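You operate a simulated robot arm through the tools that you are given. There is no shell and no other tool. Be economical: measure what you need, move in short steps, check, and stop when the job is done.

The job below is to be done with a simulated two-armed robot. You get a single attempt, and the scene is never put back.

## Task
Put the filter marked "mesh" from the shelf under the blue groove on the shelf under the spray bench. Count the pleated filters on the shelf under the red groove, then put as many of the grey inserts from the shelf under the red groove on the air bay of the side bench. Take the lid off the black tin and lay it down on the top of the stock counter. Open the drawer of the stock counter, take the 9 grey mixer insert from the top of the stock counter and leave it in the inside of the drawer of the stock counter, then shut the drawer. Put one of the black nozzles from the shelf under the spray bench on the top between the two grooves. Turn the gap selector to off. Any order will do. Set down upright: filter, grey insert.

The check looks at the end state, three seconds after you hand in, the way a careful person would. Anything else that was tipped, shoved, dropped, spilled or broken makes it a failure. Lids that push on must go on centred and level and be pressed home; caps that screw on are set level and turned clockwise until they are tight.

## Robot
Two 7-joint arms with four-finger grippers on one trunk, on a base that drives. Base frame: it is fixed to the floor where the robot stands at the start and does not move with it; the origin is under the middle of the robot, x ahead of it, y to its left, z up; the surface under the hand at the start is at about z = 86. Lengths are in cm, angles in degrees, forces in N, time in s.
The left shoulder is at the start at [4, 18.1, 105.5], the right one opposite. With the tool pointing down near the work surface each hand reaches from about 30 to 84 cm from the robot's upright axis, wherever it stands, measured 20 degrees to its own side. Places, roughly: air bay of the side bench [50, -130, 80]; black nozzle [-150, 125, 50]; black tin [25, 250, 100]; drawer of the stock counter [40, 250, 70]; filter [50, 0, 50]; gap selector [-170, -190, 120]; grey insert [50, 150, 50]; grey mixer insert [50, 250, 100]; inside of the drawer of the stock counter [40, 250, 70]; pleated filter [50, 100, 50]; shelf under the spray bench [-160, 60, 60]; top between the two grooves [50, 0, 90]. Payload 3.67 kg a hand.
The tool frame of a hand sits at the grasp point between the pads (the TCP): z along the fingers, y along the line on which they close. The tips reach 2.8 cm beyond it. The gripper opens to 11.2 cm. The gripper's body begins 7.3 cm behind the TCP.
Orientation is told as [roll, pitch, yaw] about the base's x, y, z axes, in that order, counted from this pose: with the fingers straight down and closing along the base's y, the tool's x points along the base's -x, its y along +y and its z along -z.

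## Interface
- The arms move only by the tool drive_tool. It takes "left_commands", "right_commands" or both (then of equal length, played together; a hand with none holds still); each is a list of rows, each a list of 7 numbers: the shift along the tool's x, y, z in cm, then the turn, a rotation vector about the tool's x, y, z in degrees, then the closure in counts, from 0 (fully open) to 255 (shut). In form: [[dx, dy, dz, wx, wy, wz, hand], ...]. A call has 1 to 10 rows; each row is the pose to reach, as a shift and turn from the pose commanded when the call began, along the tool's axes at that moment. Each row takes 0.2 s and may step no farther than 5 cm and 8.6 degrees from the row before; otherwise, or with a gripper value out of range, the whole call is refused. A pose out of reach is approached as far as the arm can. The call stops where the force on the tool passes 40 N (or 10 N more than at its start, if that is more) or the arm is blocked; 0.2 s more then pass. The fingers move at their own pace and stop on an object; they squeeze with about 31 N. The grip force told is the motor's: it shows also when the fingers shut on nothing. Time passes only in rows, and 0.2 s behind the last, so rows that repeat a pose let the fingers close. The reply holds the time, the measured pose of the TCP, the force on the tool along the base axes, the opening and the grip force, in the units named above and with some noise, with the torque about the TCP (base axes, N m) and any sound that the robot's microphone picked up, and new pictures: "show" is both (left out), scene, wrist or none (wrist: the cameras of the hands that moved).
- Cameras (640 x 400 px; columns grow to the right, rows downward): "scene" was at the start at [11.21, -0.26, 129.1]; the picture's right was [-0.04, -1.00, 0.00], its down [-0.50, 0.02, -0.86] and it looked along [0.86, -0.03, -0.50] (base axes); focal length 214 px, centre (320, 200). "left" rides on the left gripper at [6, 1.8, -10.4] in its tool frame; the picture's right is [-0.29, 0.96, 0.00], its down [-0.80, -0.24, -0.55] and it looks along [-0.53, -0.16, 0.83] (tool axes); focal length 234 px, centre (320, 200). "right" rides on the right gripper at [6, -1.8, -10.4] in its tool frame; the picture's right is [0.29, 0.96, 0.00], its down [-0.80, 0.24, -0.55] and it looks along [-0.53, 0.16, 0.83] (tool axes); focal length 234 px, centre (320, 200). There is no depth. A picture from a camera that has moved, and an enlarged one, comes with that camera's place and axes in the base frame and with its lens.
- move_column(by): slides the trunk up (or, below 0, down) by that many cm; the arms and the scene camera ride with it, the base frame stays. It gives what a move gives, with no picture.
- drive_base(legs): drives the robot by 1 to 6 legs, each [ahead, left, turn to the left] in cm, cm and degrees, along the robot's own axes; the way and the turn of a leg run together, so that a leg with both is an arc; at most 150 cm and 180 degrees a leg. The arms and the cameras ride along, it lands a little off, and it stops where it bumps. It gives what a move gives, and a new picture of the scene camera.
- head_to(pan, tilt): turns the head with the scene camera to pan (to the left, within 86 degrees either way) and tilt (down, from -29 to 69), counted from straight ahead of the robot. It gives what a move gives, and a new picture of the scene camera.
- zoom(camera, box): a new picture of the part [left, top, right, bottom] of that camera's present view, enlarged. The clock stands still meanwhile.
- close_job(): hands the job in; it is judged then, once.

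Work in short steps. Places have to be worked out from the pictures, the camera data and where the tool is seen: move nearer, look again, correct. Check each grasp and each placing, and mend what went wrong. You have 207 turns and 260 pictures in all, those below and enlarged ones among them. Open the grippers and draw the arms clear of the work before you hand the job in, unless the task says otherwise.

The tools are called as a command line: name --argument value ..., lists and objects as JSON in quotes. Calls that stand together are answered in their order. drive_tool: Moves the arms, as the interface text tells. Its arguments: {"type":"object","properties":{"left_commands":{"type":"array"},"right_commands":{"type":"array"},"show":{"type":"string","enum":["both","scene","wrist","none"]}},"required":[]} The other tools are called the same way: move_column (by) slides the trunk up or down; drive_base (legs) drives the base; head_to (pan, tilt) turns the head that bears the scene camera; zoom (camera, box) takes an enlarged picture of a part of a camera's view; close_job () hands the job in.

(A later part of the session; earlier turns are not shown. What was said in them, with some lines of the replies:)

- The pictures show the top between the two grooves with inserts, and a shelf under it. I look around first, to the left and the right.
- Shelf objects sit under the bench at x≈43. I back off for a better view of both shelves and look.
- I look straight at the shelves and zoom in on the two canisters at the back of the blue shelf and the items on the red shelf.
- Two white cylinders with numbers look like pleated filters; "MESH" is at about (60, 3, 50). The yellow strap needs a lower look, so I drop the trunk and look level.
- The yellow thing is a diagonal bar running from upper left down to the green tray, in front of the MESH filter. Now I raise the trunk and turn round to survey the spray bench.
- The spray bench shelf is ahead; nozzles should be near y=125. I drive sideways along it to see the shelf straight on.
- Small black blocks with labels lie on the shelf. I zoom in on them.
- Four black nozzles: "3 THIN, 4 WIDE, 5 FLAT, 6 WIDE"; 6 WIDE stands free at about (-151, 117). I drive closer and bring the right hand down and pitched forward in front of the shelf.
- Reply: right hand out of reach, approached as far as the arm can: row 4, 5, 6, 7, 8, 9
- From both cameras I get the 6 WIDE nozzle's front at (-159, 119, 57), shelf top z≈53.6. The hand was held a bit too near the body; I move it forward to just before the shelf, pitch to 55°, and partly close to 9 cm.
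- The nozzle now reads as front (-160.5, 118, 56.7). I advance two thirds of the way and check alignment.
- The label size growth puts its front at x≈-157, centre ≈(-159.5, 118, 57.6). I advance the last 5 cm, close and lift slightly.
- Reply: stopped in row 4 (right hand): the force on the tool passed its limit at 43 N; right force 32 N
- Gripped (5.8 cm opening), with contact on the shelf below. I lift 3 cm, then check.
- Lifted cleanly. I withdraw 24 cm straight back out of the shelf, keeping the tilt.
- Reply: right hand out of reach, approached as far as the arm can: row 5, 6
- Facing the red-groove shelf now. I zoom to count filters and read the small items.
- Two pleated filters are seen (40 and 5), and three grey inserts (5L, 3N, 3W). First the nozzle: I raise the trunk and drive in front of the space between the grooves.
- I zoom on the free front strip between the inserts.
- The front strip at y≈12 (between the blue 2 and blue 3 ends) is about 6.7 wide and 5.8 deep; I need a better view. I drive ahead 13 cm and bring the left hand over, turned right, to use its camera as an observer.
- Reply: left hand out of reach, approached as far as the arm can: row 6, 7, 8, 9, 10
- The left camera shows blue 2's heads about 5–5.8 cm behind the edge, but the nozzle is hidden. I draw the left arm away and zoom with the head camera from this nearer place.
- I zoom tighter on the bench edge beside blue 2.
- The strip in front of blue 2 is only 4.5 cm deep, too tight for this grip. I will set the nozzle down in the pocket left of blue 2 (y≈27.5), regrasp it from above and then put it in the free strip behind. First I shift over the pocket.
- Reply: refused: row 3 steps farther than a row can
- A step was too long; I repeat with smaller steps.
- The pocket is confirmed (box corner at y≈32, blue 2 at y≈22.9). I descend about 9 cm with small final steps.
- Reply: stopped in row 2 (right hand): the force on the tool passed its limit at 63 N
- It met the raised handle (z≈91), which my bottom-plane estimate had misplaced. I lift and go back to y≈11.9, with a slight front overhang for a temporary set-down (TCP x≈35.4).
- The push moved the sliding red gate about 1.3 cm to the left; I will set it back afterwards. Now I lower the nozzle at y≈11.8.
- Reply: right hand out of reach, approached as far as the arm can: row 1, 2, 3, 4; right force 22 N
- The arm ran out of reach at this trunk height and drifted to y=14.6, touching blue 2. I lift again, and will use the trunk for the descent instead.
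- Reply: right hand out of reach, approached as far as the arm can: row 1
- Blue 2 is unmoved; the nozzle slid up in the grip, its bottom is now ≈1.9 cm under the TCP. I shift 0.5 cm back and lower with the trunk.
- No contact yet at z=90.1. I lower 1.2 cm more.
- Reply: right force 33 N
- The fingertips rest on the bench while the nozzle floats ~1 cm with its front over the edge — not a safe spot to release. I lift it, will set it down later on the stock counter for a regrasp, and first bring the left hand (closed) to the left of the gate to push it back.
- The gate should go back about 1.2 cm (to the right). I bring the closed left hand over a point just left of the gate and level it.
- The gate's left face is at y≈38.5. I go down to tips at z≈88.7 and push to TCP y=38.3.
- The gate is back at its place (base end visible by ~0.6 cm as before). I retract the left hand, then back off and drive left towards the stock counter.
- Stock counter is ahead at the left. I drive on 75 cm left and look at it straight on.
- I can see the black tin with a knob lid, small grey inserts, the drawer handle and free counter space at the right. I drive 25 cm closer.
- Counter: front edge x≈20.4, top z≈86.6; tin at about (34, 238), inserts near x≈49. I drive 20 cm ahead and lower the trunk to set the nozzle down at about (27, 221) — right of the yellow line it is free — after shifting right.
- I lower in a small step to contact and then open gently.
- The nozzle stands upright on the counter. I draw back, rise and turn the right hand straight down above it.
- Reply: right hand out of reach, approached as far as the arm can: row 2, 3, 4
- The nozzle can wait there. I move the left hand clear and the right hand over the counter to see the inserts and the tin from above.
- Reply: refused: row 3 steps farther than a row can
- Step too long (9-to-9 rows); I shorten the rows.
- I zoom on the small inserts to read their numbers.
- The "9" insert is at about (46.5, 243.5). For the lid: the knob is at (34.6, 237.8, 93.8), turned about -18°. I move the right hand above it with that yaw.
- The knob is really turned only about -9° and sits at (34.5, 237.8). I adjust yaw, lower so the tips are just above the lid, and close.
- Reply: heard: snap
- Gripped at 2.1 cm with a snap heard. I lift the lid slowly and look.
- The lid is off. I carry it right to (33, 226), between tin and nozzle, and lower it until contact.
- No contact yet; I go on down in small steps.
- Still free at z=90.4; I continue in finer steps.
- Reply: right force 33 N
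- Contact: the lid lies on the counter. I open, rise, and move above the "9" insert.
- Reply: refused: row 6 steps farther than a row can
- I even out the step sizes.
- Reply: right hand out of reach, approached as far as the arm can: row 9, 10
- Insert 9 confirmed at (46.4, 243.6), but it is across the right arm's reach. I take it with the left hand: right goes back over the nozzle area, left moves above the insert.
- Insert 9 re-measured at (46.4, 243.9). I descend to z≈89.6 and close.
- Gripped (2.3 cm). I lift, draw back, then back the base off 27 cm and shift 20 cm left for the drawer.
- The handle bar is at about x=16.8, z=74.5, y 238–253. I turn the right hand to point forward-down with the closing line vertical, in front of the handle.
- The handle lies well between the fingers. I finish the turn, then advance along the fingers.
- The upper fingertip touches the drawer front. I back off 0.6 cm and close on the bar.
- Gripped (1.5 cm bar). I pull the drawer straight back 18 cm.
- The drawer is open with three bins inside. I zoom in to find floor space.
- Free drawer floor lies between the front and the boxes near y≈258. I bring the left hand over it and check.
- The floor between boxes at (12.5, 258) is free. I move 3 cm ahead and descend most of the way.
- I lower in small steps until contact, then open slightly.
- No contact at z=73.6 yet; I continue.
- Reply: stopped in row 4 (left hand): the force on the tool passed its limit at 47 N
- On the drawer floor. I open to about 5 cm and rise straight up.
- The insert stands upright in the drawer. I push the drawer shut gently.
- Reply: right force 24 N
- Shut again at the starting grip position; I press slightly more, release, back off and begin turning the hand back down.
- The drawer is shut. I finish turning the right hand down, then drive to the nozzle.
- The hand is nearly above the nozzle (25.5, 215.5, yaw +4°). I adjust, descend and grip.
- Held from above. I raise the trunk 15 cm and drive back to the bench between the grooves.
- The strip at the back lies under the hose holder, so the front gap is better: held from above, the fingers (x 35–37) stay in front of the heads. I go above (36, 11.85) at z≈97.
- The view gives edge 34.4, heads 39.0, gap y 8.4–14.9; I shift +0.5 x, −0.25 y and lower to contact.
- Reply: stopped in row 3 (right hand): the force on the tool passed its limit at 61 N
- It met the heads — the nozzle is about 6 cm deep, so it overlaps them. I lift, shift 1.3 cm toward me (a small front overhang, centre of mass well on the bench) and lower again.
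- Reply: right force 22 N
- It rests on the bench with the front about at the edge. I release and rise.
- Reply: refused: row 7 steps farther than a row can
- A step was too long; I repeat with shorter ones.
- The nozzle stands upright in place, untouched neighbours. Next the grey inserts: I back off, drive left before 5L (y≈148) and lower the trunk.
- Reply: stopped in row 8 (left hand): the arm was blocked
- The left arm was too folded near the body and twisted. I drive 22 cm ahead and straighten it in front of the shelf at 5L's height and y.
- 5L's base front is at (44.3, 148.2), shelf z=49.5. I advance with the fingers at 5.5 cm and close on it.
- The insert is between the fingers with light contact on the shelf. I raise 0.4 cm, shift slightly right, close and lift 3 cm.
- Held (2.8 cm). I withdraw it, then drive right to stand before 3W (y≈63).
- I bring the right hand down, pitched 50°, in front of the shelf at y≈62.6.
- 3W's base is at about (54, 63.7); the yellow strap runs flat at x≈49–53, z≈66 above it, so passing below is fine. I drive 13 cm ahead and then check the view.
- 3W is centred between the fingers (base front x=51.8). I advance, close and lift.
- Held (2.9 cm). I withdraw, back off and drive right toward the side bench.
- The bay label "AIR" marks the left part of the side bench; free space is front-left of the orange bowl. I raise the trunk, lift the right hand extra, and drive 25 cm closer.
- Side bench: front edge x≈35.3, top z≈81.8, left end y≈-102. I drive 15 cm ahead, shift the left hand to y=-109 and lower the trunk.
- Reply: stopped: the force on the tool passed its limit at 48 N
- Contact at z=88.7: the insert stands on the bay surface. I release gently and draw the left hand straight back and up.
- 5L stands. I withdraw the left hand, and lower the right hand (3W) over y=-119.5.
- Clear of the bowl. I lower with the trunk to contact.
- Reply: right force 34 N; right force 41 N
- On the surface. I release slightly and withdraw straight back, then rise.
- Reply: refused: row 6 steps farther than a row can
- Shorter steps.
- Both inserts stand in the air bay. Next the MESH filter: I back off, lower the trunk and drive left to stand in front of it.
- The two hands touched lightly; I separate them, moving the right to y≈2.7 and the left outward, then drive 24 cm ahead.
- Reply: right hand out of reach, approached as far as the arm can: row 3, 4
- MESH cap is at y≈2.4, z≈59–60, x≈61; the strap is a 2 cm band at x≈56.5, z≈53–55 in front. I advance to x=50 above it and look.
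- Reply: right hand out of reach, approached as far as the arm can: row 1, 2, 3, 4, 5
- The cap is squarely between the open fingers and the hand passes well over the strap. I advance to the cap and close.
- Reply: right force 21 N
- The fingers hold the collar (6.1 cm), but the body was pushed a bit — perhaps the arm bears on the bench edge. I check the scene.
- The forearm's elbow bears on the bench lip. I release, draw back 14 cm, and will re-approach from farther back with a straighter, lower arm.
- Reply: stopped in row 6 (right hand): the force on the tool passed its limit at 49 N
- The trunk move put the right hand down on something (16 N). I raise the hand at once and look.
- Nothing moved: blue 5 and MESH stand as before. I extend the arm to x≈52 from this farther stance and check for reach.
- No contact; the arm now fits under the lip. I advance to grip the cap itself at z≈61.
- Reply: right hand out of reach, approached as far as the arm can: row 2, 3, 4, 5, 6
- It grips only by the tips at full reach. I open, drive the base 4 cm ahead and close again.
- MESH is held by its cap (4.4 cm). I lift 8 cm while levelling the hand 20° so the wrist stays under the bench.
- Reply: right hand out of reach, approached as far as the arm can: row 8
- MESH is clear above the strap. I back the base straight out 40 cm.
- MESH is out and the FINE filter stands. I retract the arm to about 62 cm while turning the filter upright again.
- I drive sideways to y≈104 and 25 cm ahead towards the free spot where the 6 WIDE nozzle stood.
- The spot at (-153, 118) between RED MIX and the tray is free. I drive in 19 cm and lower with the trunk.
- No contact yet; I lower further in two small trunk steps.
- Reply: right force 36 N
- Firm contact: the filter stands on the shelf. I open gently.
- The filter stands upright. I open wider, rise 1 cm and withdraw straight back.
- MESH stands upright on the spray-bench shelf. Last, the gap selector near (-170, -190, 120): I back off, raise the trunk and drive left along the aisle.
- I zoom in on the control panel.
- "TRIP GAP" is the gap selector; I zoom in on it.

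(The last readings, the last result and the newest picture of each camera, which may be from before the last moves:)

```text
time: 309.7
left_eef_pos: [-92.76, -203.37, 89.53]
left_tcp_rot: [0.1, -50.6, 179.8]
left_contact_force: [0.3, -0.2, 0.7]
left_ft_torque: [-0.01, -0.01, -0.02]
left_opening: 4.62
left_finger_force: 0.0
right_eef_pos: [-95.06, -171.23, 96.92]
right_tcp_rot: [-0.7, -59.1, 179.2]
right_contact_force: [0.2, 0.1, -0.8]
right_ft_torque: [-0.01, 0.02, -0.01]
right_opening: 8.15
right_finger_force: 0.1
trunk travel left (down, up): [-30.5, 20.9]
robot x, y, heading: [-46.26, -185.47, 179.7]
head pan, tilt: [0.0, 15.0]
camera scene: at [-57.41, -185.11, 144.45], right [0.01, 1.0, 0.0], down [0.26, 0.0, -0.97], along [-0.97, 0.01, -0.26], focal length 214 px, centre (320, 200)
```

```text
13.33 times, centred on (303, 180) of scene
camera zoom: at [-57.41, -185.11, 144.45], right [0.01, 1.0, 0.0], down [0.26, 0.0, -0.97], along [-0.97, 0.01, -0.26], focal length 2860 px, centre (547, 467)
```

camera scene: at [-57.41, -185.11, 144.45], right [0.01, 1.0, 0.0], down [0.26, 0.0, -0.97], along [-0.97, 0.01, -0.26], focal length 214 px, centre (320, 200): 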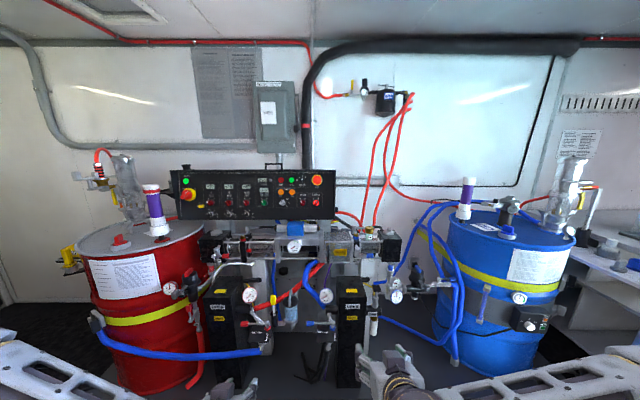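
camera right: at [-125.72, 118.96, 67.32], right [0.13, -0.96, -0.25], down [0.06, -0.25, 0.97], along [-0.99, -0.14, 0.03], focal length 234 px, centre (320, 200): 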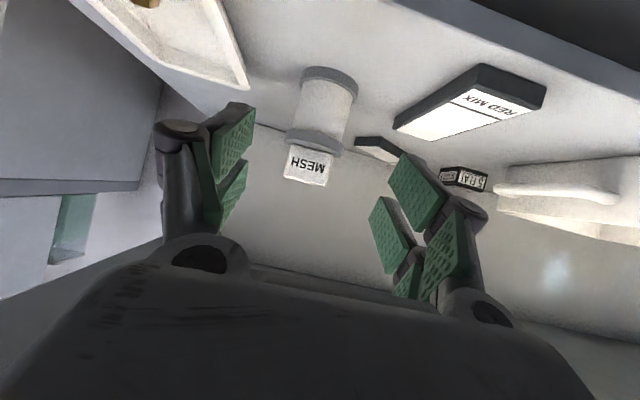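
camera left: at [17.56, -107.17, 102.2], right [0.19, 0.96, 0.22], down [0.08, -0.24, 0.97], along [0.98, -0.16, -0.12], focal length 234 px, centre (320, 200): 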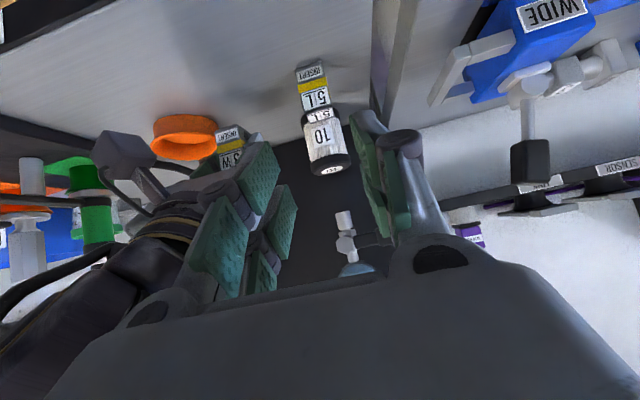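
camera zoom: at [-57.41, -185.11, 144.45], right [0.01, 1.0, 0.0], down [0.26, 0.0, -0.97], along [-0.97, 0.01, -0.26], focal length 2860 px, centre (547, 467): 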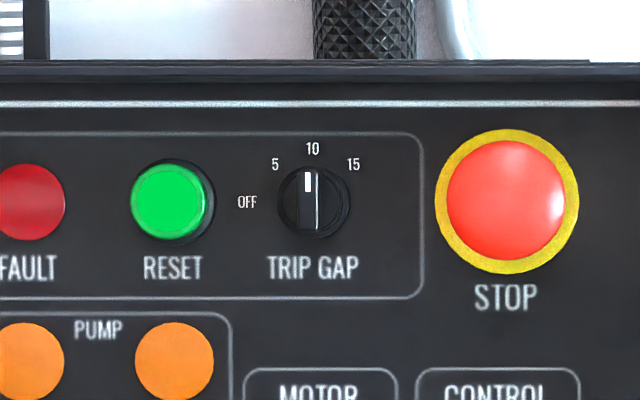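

The TRIP GAP knob points at 10; OFF is 90° counter-clockwise. I raise the trunk 14 cm, level the right hand and pull the left hand up and back.

move_column --by 14

drive_tool --right_commands '[[-3.6, 0, 0.6, 0, -6.2, 0, 150], [-7.2, 0, 1.2, 0, -12.4, 0, 180], [-10.9, 0, 1.9, 0, -18.6, 0, 180], [-14.5, 0, 2.5, 0, -24.8, 0, 180], [-18.2, 0, 3.1, 0, -31, 0, 180]]' --left_commands '[[-2.4, 0, -4, 0, 0, 0, 150], [-4.8, 0, -8, 0, 0, 0, 150], [-7.1, 0, -12.1, 0, 0, 0, 150], [-9.5, 0, -16.2, 0, 0, 0, 150], [-11.9, 0, -20.2, 0, 0, 0, 150]]' --show "none"

drive_base --legs '[[0, 12, 0], [25, 0, 0]]'

zoom --camera "right" --box '[0, 0, 640, 400]'

```text
time: 311.4
left_eef_pos: [-92.72, -203.33, 103.47]
left_tcp_rot: [0.2, -50.4, 179.7]
left_contact_force: [-0.5, 0.5, -0.1]
left_ft_torque: [0.04, -0.01, 0.01]
left_opening: 4.64
left_finger_force: 0.0
right_eef_pos: [-94.99, -171.32, 111.04]
right_tcp_rot: [-0.7, -59.1, 179.2]
right_contact_force: [-0.4, 0.5, 0.5]
right_ft_torque: [0.01, 0.01, -0.02]
right_opening: 8.11
right_finger_force: 0.0
trunk travel left (down, up): [-44.5, 6.9]
robot x, y, heading: [-46.25, -185.17, 179.9]
head pan, tilt: [0.0, 15.0]
```

```text
time: 312.6
left_eef_pos: [-92.47, -199.35, 129.5]
left_tcp_rot: [0.2, -50.5, 179.7]
left_contact_force: [1.0, -0.3, 0.1]
left_ft_torque: [0.01, 0.03, -0.03]
left_opening: 4.61
left_finger_force: 0.1
left hand out of reach, approached as far as the arm can: row 1, 2, 3, 4, 5
right_eef_pos: [-106.36, -173.52, 126.38]
right_tcp_rot: [-69.1, -89.6, -112.8]
right_contact_force: [0.2, 0.2, 0.6]
right_ft_torque: [-0.01, 0.02, 0.0]
right_opening: 3.28
right_finger_force: 0.0
right hand out of reach, approached as far as the arm can: row 4, 5
trunk travel left (down, up): [-44.5, 6.9]
robot x, y, heading: [-46.3, -185.5, 179.9]
head pan, tilt: [0.0, 15.0]
```

```text
time: 315.3
left_eef_pos: [-117.74, -211.33, 129.53]
left_tcp_rot: [0.1, -50.6, 179.9]
left_contact_force: [-0.1, 0.2, -0.5]
left_ft_torque: [0.01, 0.0, 0.02]
left_opening: 4.62
left_finger_force: 0.0
right_eef_pos: [-131.69, -185.57, 126.41]
right_tcp_rot: [-60.9, -89.6, -121.1]
right_contact_force: [0.2, 0.2, 0.7]
right_ft_torque: [-0.01, -0.02, 0.01]
right_opening: 3.29
right_finger_force: 0.0
trunk travel left (down, up): [-44.5, 6.9]
robot x, y, heading: [-71.43, -196.92, 179.6]
head pan, tilt: [0.0, 15.0]
camera scene: at [-82.55, -197.03, 158.54], right [0.0, 1.0, 0.0], down [0.26, 0.0, -0.97], along [-0.97, 0.0, -0.26], focal length 214 px, centre (320, 200)
```

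scene: 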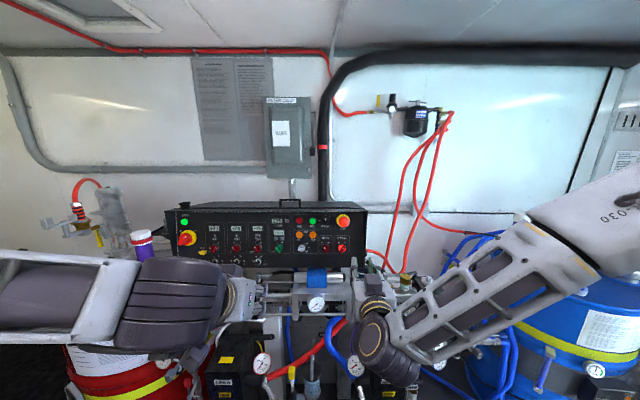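

```text
1.00 times, centred on (320, 200) of right (not enlarged: the box is as wide or as high as the picture)
camera zoom: at [-121.12, -183.9, 120.51], right [-0.03, -0.96, -0.29], down [0.54, -0.26, 0.8], along [-0.84, -0.13, 0.53], focal length 234 px, centre (320, 200)
```

zoom: 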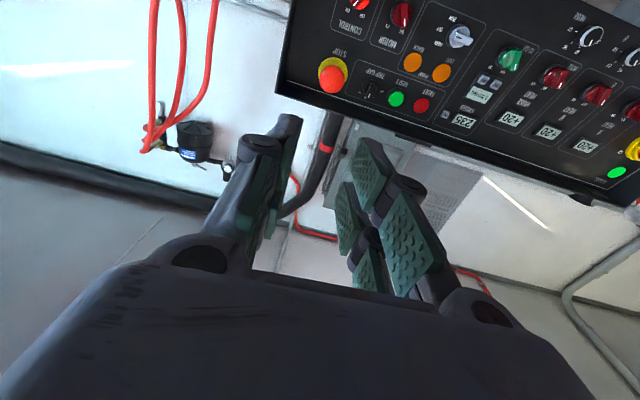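

I zoom both cameras to triangulate the knob.

zoom --camera "right" --box '[320, 40, 448, 120]'

zoom --camera "scene" --box '[280, 190, 376, 250]'

```text
5.00 times, centred on (384, 80) of right
camera zoom: at [-121.12, -183.9, 120.51], right [-0.03, -0.96, -0.29], down [0.54, -0.26, 0.8], along [-0.84, -0.13, 0.53], focal length 1171 px, centre (0, 800)
```

zoom: 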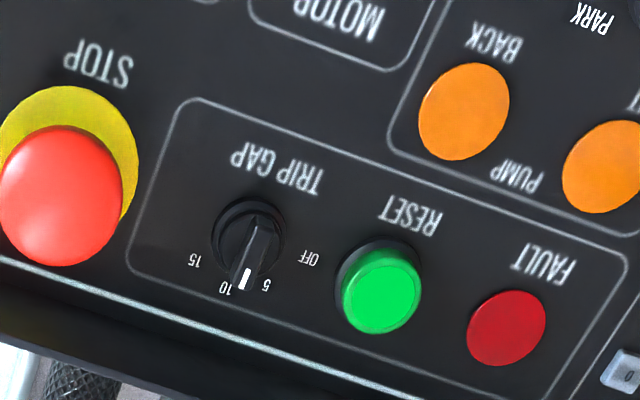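

```text
6.67 times, centred on (328, 220) of scene
camera zoom: at [-82.55, -197.03, 158.54], right [0.0, 1.0, 0.0], down [0.26, 0.0, -0.97], along [-0.97, 0.0, -0.26], focal length 1430 px, centre (267, 67)
```

zoom: 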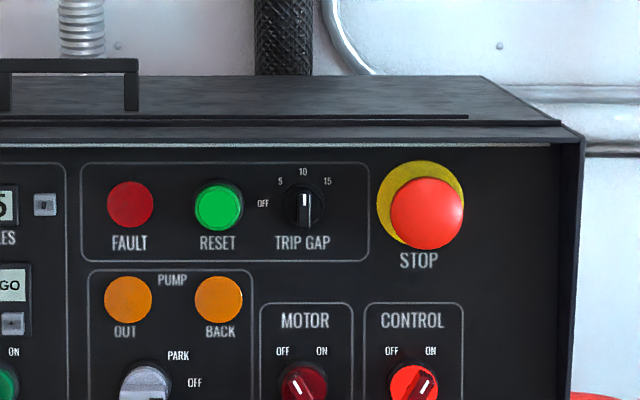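

Knob is about (-174, -194.2, 124.3). I drive 20 cm ahead and centre the right hand in front of it.

drive_base --legs '[[20, 0, 0]]'

drive_tool --right_commands '[[0.5, 2.2, 0, 0, 0, 0, 180], [1, 4.4, 0, 0, 0, 0, 180], [1.6, 6.5, 0, 0, 0, 0, 180], [2.1, 8.6, 0, 0, 0, 0, 180], [2.1, 8.6, 0, 0, 0, 0, 180]]' --show "wrist"

zoom --camera "scene" --box '[250, 200, 410, 300]'

```text
time: 317.0
left_eef_pos: [-137.73, -211.15, 129.57]
left_tcp_rot: [0.1, -50.6, 179.7]
left_contact_force: [0.5, -0.7, 0.7]
left_ft_torque: [-0.02, -0.02, -0.02]
left_opening: 4.65
left_finger_force: 0.1
right_eef_pos: [-151.55, -185.27, 126.46]
right_tcp_rot: [-67.5, -89.7, -114.6]
right_contact_force: [0.1, 0.2, -0.3]
right_ft_torque: [0.01, 0.01, 0.01]
right_opening: 3.28
right_finger_force: 0.3
trunk travel left (down, up): [-44.5, 6.9]
robot x, y, heading: [-91.53, -197.07, 179.7]
head pan, tilt: [0.0, 15.0]
camera scene: at [-102.44, -196.85, 158.55], right [0.01, 1.0, 0.0], down [0.26, 0.0, -0.97], along [-0.97, 0.01, -0.26], focal length 214 px, centre (320, 200)
```

scene: 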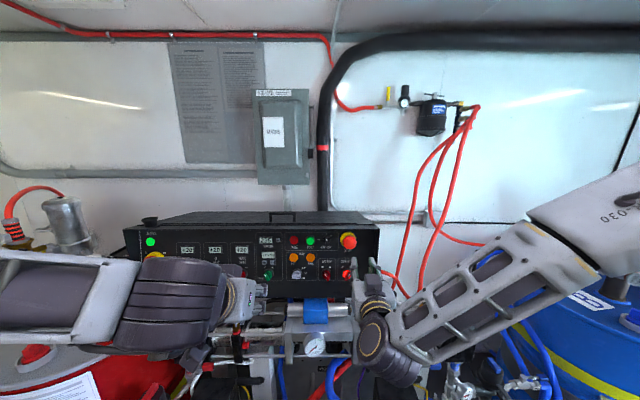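

```text
time: 318.2
left_eef_pos: [-137.8, -211.12, 129.49]
left_tcp_rot: [0.1, -50.5, 179.6]
left_contact_force: [-0.8, 0.4, 0.2]
left_ft_torque: [-0.01, 0.02, 0.01]
left_opening: 4.6
left_finger_force: 0.0
right_eef_pos: [-152.01, -193.81, 124.33]
right_tcp_rot: [-50.1, -89.6, -131.9]
right_contact_force: [0.3, 0.2, 0.4]
right_ft_torque: [0.01, -0.01, 0.01]
right_opening: 3.29
right_finger_force: 0.0
trunk travel left (down, up): [-44.5, 6.9]
robot x, y, heading: [-91.58, -196.85, 179.6]
head pan, tilt: [0.0, 15.0]
camera right: at [-141.5, -192.27, 118.33], right [-0.03, -0.96, -0.29], down [0.54, -0.26, 0.8], along [-0.84, -0.13, 0.53], focal length 234 px, centre (320, 200)
```

right: 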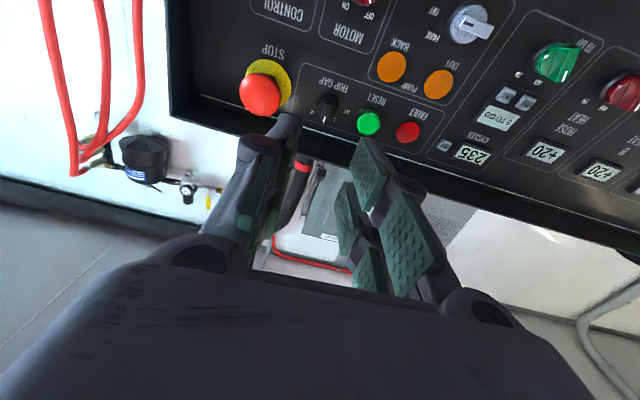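

```text
4.00 times, centred on (330, 250) of scene
camera zoom: at [-102.69, -196.81, 158.53], right [0.01, 1.0, 0.0], down [0.26, 0.0, -0.97], along [-0.97, 0.01, -0.26], focal length 858 px, centre (280, 0)
```

zoom: 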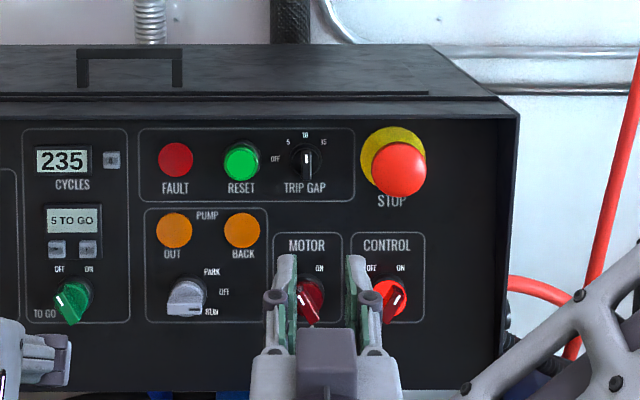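

Refined knob: (-173.8, -193.9, 124.5); the hand is lined up. I advance 18 cm and check.

drive_tool --right_commands '[[-0.1, 0.1, 4.5, 0, 0, 0, 180], [-0.1, 0.1, 9, 0, 0, 0, 180], [-0.1, 0.1, 13.5, 0, 0, 0, 180], [-0.1, 0.1, 17, 0, 0, 0, 180]]' --show "wrist"

zoom --camera "scene" --box '[280, 215, 376, 275]'

```text
time: 319.2
left_eef_pos: [-138.03, -211.17, 129.42]
left_tcp_rot: [0.1, -50.4, 179.8]
left_contact_force: [0.1, -0.1, 0.2]
left_ft_torque: [-0.02, 0.0, -0.03]
left_opening: 4.6
left_finger_force: 0.0
right_eef_pos: [-169.14, -193.42, 124.17]
right_tcp_rot: [-51.0, -89.5, -131.1]
right_contact_force: [0.9, -0.5, -0.2]
right_ft_torque: [-0.01, 0.02, -0.01]
right_opening: 3.27
right_finger_force: 0.1
trunk travel left (down, up): [-44.5, 6.9]
robot x, y, heading: [-91.42, -197.0, 179.6]
head pan, tilt: [0.0, 15.0]
camera right: at [-158.67, -191.88, 118.28], right [-0.03, -0.96, -0.29], down [0.54, -0.26, 0.8], along [-0.84, -0.13, 0.52], focal length 234 px, centre (320, 200)
```

right: 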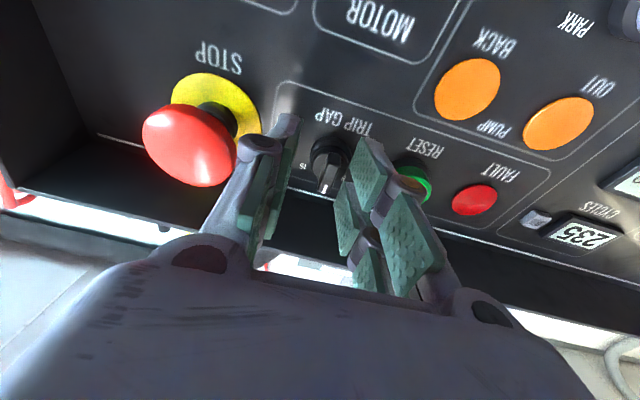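

```text
6.67 times, centred on (328, 245) of scene
camera zoom: at [-102.89, -196.89, 158.51], right [0.01, 1.0, 0.0], down [0.26, 0.0, -0.97], along [-0.97, 0.01, -0.26], focal length 1430 px, centre (267, -100)
```

zoom: 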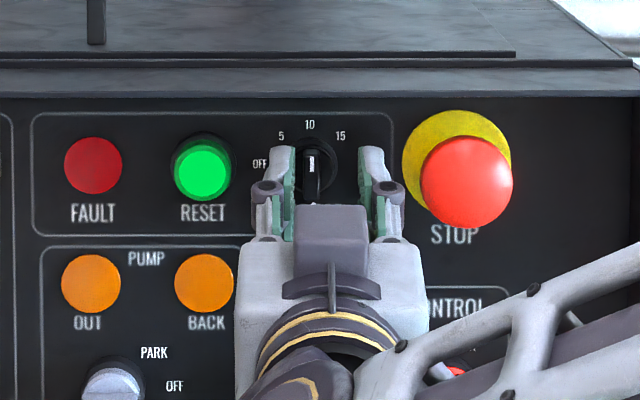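

The knob is at y≈-194.2, z≈124.6. I shift 0.75 cm left and 0.4 cm up, advance 2.8 cm and close on the blade.

drive_tool --right_commands '[[-0.4, 0.75, 0, 0, 0, 0, 180], [-0.4, 0.75, 1.4, 0, 0, 0, 180], [-0.4, 0.75, 2.2, 0, 0, 0, 180], [-0.4, 0.75, 2.8, 0, 0, 0, 180]]' --show "wrist"

zoom --camera "scene" --box '[280, 215, 376, 275]'

```text
time: 320.2
left_eef_pos: [-137.63, -211.1, 129.43]
left_tcp_rot: [0.1, -50.7, 179.8]
left_contact_force: [-1.1, -0.3, 0.6]
left_ft_torque: [0.05, 0.0, 0.03]
left_opening: 4.63
left_finger_force: 0.0
right_eef_pos: [-171.54, -194.2, 124.67]
right_tcp_rot: [-50.7, -89.4, -131.2]
right_contact_force: [14.8, -1.7, -1.0]
right_ft_torque: [0.07, -0.45, 0.4]
right_opening: 3.45
right_finger_force: 0.8
trunk travel left (down, up): [-44.5, 6.9]
robot x, y, heading: [-91.66, -196.84, 179.6]
head pan, tilt: [0.0, 15.0]
camera right: at [-161.05, -192.61, 118.74], right [-0.03, -0.96, -0.29], down [0.54, -0.26, 0.8], along [-0.84, -0.14, 0.52], focal length 234 px, centre (320, 200)
```

right: 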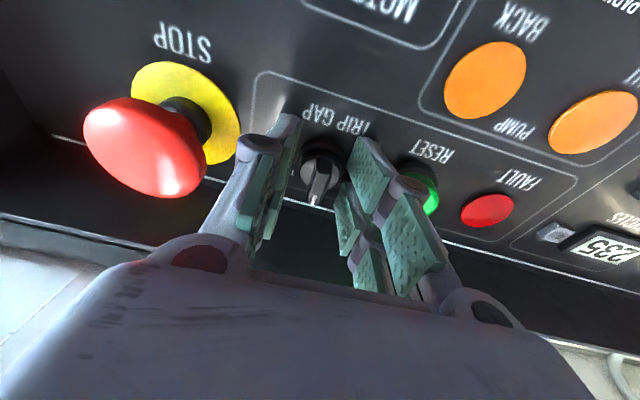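

```text
6.67 times, centred on (328, 245) of scene
camera zoom: at [-102.41, -196.9, 158.54], right [0.01, 1.0, 0.0], down [0.26, 0.0, -0.97], along [-0.97, 0.01, -0.26], focal length 1430 px, centre (267, -100)
```

zoom: 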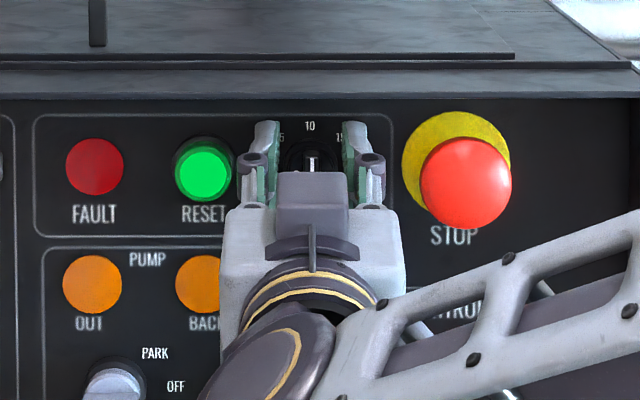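

Tips touch the panel with the knob between them. I back off 0.4 cm and close.

drive_tool --right_commands '[[0, 0, -0.4, 0, 0, 0, 200], [0, 0, -0.4, 0, 0, 0, 255], [0, 0, -0.4, 0, 0, 0, 255], [0, 0, -0.4, 0, 0, 0, 255]]' --show "wrist"

```text
time: 321.2
left_eef_pos: [-137.94, -211.21, 129.52]
left_tcp_rot: [0.0, -50.5, 179.9]
left_contact_force: [-0.1, 0.1, 0.7]
left_ft_torque: [0.02, -0.02, 0.0]
left_opening: 4.62
left_finger_force: 0.1
right_eef_pos: [-171.52, -194.22, 124.74]
right_tcp_rot: [-69.0, -89.6, -112.9]
right_contact_force: [-1.0, -7.6, 4.5]
right_ft_torque: [-0.06, 0.12, 0.24]
right_opening: 2.35
right_finger_force: 45.1
trunk travel left (down, up): [-44.5, 6.9]
robot x, y, heading: [-91.11, -197.14, 179.7]
head pan, tilt: [0.0, 15.0]
camera right: at [-161.01, -192.62, 118.84], right [-0.03, -0.95, -0.29], down [0.54, -0.26, 0.8], along [-0.84, -0.14, 0.53], focal length 234 px, centre (320, 200)
```

right: 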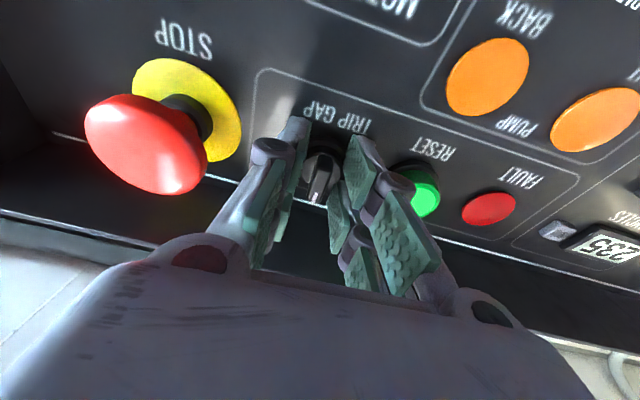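

It grips the round knob body (2.35 cm). I turn it counter-clockwise in 8° steps and check.

drive_tool --right_commands '[[0, 0, 0, 0, 0, -8, 255], [0, 0, 0, 0, 0, -16, 255], [0, 0, 0, 0, 0, -24, 255], [0, 0, 0, 0, 0, -32, 255], [0, 0, 0, 0, 0, -40, 255], [0, 0, 0, 0, 0, -48, 255]]' --show "wrist"

zoom --camera "scene" --box '[280, 215, 376, 275]'

```text
time: 322.6
left_eef_pos: [-138.0, -211.27, 129.43]
left_tcp_rot: [0.0, -50.5, 179.9]
left_contact_force: [-0.5, 0.3, -0.6]
left_ft_torque: [-0.01, 0.0, 0.02]
left_opening: 4.61
left_finger_force: 0.0
right_eef_pos: [-171.53, -194.14, 124.59]
right_tcp_rot: [-89.6, -41.5, -92.2]
right_contact_force: [1.0, -9.6, -2.1]
right_ft_torque: [-0.13, 0.24, 0.72]
right_opening: 2.24
right_finger_force: 45.0
trunk travel left (down, up): [-44.5, 6.9]
robot x, y, heading: [-91.54, -196.64, 179.6]
head pan, tilt: [0.0, 15.0]
camera right: at [-160.8, -188.79, 122.04], right [-0.01, -0.42, -0.91], down [0.53, -0.77, 0.35], along [-0.85, -0.47, 0.23], focal length 234 px, centre (320, 200)
```

right: 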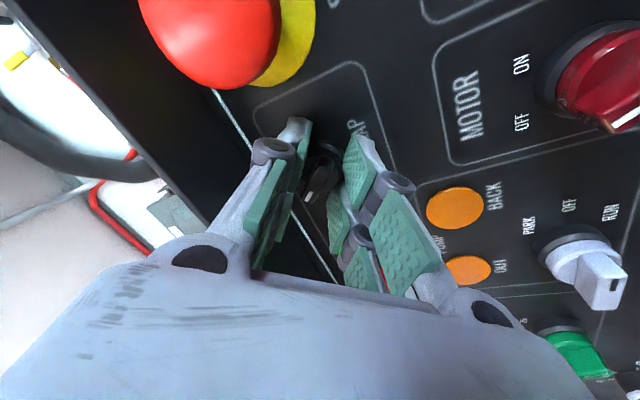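

```text
6.67 times, centred on (328, 245) of scene
camera zoom: at [-102.77, -197.07, 158.52], right [0.01, 1.0, 0.0], down [0.26, 0.0, -0.97], along [-0.97, 0.01, -0.26], focal length 1430 px, centre (267, -100)
```

zoom: 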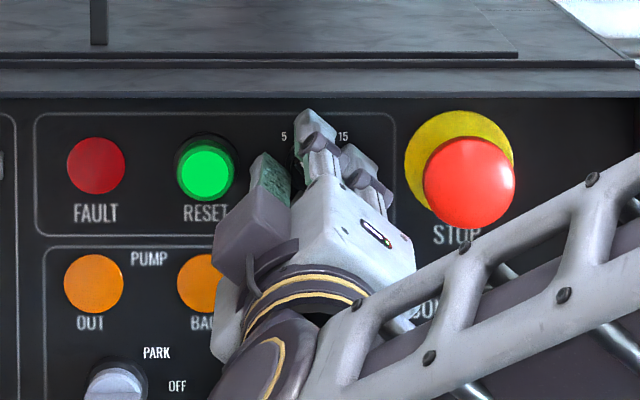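

The knob keeps its place in the hand's view, so it turns with the hand. I turn the remaining 43°.

drive_tool --right_commands '[[0, 0, 0, 0, 0, -8, 255], [0, 0, 0, 0, 0, -16, 255], [0, 0, 0, 0, 0, -24, 255], [0, 0, 0, 0, 0, -32, 255], [0, 0, 0, 0, 0, -39, 255], [0, 0, 0, 0, 0, -43, 255]]' --show "wrist"

```text
time: 324.0
left_eef_pos: [-137.96, -211.3, 129.42]
left_tcp_rot: [0.0, -50.5, 179.8]
left_contact_force: [0.5, 0.5, 0.7]
left_ft_torque: [0.0, -0.04, -0.01]
left_opening: 4.62
left_finger_force: 0.0
right_eef_pos: [-171.43, -194.14, 124.52]
right_tcp_rot: [-89.7, 1.7, -92.0]
right_contact_force: [2.0, -10.0, -3.9]
right_ft_torque: [-0.15, 0.02, 0.96]
right_opening: 2.27
right_finger_force: 44.6
trunk travel left (down, up): [-44.5, 6.9]
robot x, y, heading: [-91.83, -197.04, 179.8]
head pan, tilt: [0.0, 15.0]
camera right: at [-160.85, -188.52, 126.62], right [0.02, 0.31, -0.95], down [0.53, -0.81, -0.26], along [-0.85, -0.5, -0.18], focal length 234 px, centre (320, 200)
```

right: 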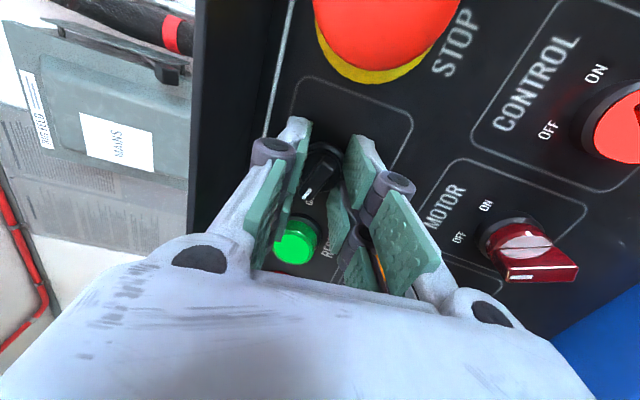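

The mark now points along toward RESET, i.e. left to OFF. I open and draw straight back, then read the dial.

drive_tool --right_commands '[[0, 0, 0, 0, 0, 0, 190], [0, 0, 0, 0, 0, 0, 180], [0, 0, -2, 0, 0, 0, 180], [0, 0, -6.5, 0, 0, 0, 180], [0, 0, -11, 0, 0, 0, 180], [3, 0, -15, 0, 0, 0, 180], [5, 0, -19, 0, 0, 0, 150]]' --show "none"

zoom --camera "scene" --box '[296, 224, 360, 264]'

```text
time: 325.6
left_eef_pos: [-137.76, -210.93, 129.59]
left_tcp_rot: [0.3, -50.6, 179.7]
left_contact_force: [0.9, -0.2, -1.0]
left_ft_torque: [-0.02, 0.0, 0.02]
left_opening: 4.61
left_finger_force: 0.0
right_eef_pos: [-152.24, -189.36, 125.0]
right_tcp_rot: [-89.8, 1.2, -92.0]
right_contact_force: [0.1, -0.5, -0.8]
right_ft_torque: [0.01, -0.01, 0.03]
right_opening: 4.65
right_finger_force: 0.0
trunk travel left (down, up): [-44.5, 6.9]
robot x, y, heading: [-91.57, -197.12, 179.9]
head pan, tilt: [0.0, 15.0]
```

```text
10.00 times, centred on (328, 244) of scene
camera zoom: at [-102.56, -196.7, 158.54], right [0.01, 1.0, 0.0], down [0.26, 0.0, -0.97], along [-0.97, 0.01, -0.26], focal length 2145 px, centre (240, -240)
```

zoom: 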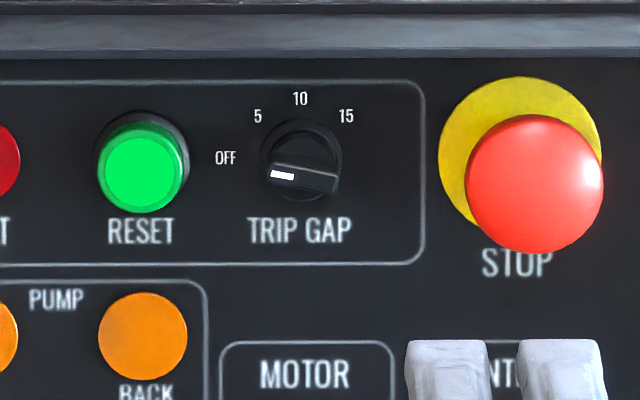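

The mark points left but about 8–10° short of OFF. I go back on the knob, close and turn about 12° more.

drive_tool --right_commands '[[-2, 0, 4, 0, 0, 0, 180], [-5, 0, 8, 0, 0, 0, 180], [-5, 0, 12.5, 0, 0, 0, 180], [-5, 0, 17, 0, 0, 0, 180], [-5, 0, 19, 0, 0, 0, 180], [-5, 0, 19, 0, 0, 0, 255], [-5, 0, 19, 0, 0, 0, 255], [-5, 0, 19, 0, 0, 0, 255], [-5, 0, 19, 0, 0, -7, 255], [-5, 0, 19, 0, 0, -14, 255]]' --show "wrist"

drive_tool --right_commands '[[0, 0, 0, 0, 0, 0, 190], [0, 0, 0, 0, 0, 0, 180], [0, 0, -2, 0, 0, 0, 180], [0, 0, -6.5, 0, 0, 0, 180], [0, 0, -11, 0, 0, 0, 180], [3, 0, -15, 0, 0, 0, 180], [5, 0, -19, 0, 0, 0, 150]]' --show "none"

zoom --camera "scene" --box '[296, 224, 360, 264]'

```text
time: 327.8
left_eef_pos: [-138.09, -211.31, 129.37]
left_tcp_rot: [0.1, -50.4, 179.7]
left_contact_force: [-0.3, -0.6, 0.3]
left_ft_torque: [-0.04, 0.01, 0.01]
left_opening: 4.6
left_finger_force: 0.0
right_eef_pos: [-171.51, -194.15, 124.58]
right_tcp_rot: [-89.7, 15.5, -91.8]
right_contact_force: [2.7, -6.2, -4.9]
right_ft_torque: [-0.16, -0.28, 1.0]
right_opening: 2.27
right_finger_force: 45.3
trunk travel left (down, up): [-44.5, 6.9]
robot x, y, heading: [-91.54, -196.92, 179.8]
head pan, tilt: [0.0, 15.0]
camera right: at [-160.9, -189.16, 127.99], right [0.02, 0.53, -0.85], down [0.53, -0.72, -0.44], along [-0.85, -0.44, -0.3], focal length 234 px, centre (320, 200)
```

right: 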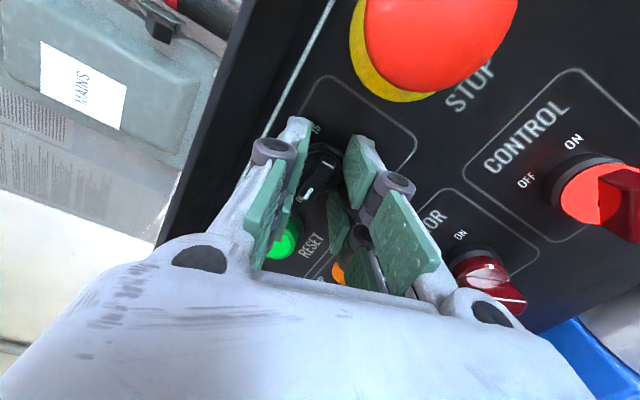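

```text
time: 329.4
left_eef_pos: [-137.79, -211.01, 129.57]
left_tcp_rot: [0.2, -50.6, 179.6]
left_contact_force: [0.7, 0.1, 0.0]
left_ft_torque: [0.04, -0.01, -0.04]
left_opening: 4.59
left_finger_force: 0.1
right_eef_pos: [-151.94, -189.78, 126.11]
right_tcp_rot: [-89.9, 15.2, -91.8]
right_contact_force: [0.3, 0.4, -0.2]
right_ft_torque: [0.01, 0.0, 0.01]
right_opening: 4.61
right_finger_force: 0.0
trunk travel left (down, up): [-44.5, 6.9]
robot x, y, heading: [-91.45, -197.2, 179.7]
head pan, tilt: [0.0, 15.0]
```

```text
10.00 times, centred on (328, 244) of scene
camera zoom: at [-102.52, -196.75, 158.54], right [0.01, 1.0, 0.0], down [0.26, 0.0, -0.97], along [-0.97, 0.01, -0.26], focal length 2145 px, centre (240, -240)
```

zoom: 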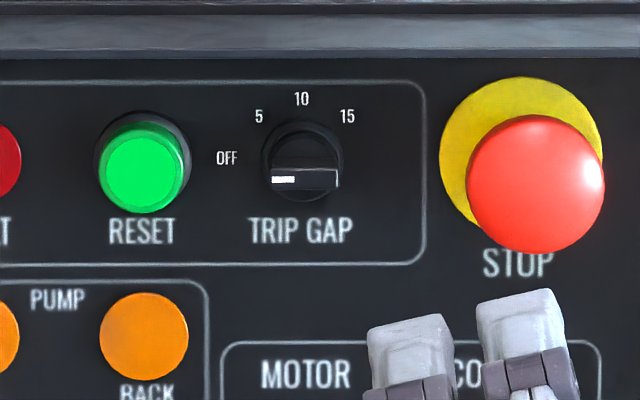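

The selector now points exactly to OFF. I open the grippers fully and back clear of the machine before handing in.

drive_base --legs '[[-45, 0, 0]]'

drive_tool --right_commands '[[0, 0, 0, 0, 0, 0, 0], [0, 0, 0, 0, 0, 0, 0], [0, 0, 0, 0, 0, 0, 0]]' --left_commands '[[0, 0, 0, 0, 0, 0, 0], [0, 0, 0, 0, 0, 0, 0], [0, 0, 0, 0, 0, 0, 0]]' --show "scene"

```text
time: 332.1
left_eef_pos: [-92.9, -211.34, 129.3]
left_tcp_rot: [0.1, -50.3, 180.0]
left_contact_force: [0.5, -0.4, 0.3]
left_ft_torque: [0.01, 0.01, -0.01]
left_opening: 4.64
left_finger_force: 0.1
right_eef_pos: [-107.33, -190.26, 125.96]
right_tcp_rot: [-89.7, 15.4, -91.7]
right_contact_force: [0.2, 0.2, -0.5]
right_ft_torque: [0.02, 0.03, 0.01]
right_opening: 4.6
right_finger_force: 0.2
trunk travel left (down, up): [-44.5, 6.9]
robot x, y, heading: [-46.43, -196.96, 179.8]
head pan, tilt: [0.0, 15.0]
camera scene: at [-57.83, -197.11, 158.51], right [0.0, 1.0, 0.0], down [0.26, 0.0, -0.97], along [-0.97, 0.0, -0.26], focal length 214 px, centre (320, 200)
```

scene: 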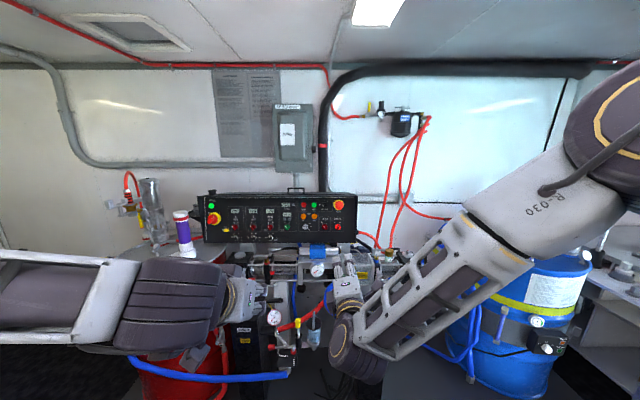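

```text
time: 332.9
left_eef_pos: [-92.9, -211.42, 129.51]
left_tcp_rot: [0.0, -50.4, 179.9]
left_contact_force: [-0.1, -0.4, 0.6]
left_ft_torque: [0.01, -0.04, -0.02]
left_opening: 11.19
left_finger_force: 0.1
right_eef_pos: [-107.26, -190.26, 126.05]
right_tcp_rot: [-89.8, 15.4, -91.8]
right_contact_force: [0.1, 0.5, 0.4]
right_ft_torque: [0.0, -0.01, -0.01]
right_opening: 11.21
right_finger_force: 0.1
trunk travel left (down, up): [-44.5, 6.9]
robot x, y, heading: [-46.46, -197.06, 179.8]
head pan, tilt: [0.0, 15.0]
camera scene: at [-57.59, -197.11, 158.53], right [0.0, 1.0, 0.0], down [0.26, 0.0, -0.97], along [-0.97, 0.0, -0.26], focal length 214 px, centre (320, 200)
```

scene: 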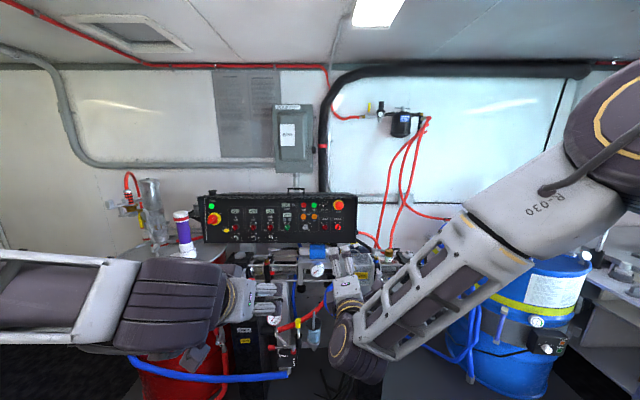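

All parts of the job are done, the grippers are open and the arms are clear; I hand in.

close_job

```text
The job is handed in.
```

I finished every part of the job and handed it in, but I disturbed a few things along the way and put back only the gate.

- **Mesh filter:** it stands upright on the shelf under the spray bench.
- **Pleated filters and grey inserts:** I counted two pleated filters on the shelf under the red groove. I put two grey inserts, 5L and 3W, upright in the air bay.
- **Tin lid:** it is off the black tin and lying on the counter top.
- **Drawer:** the 9 mixer insert stood upright in the drawer when I let go of it, and I then pushed the drawer shut. I could not see the insert after that.
- **Black nozzle:** 6 WIDE stands between the two grooves, with its front just over the bench edge.
- **Gap selector:** the TRIP GAP knob points to OFF.

**Disturbed:**
- I knocked the red gate about 1.3 cm to the left while placing the nozzle, then pushed it back to within a few millimetres.
- Two blue inserts beside the nozzle shifted about 3 mm. I left them as they were.
- My arm leaned on the bench lip while I was reaching for the filter, and my hand briefly rested on something on the shelf below. I saw nothing out of place afterwards.
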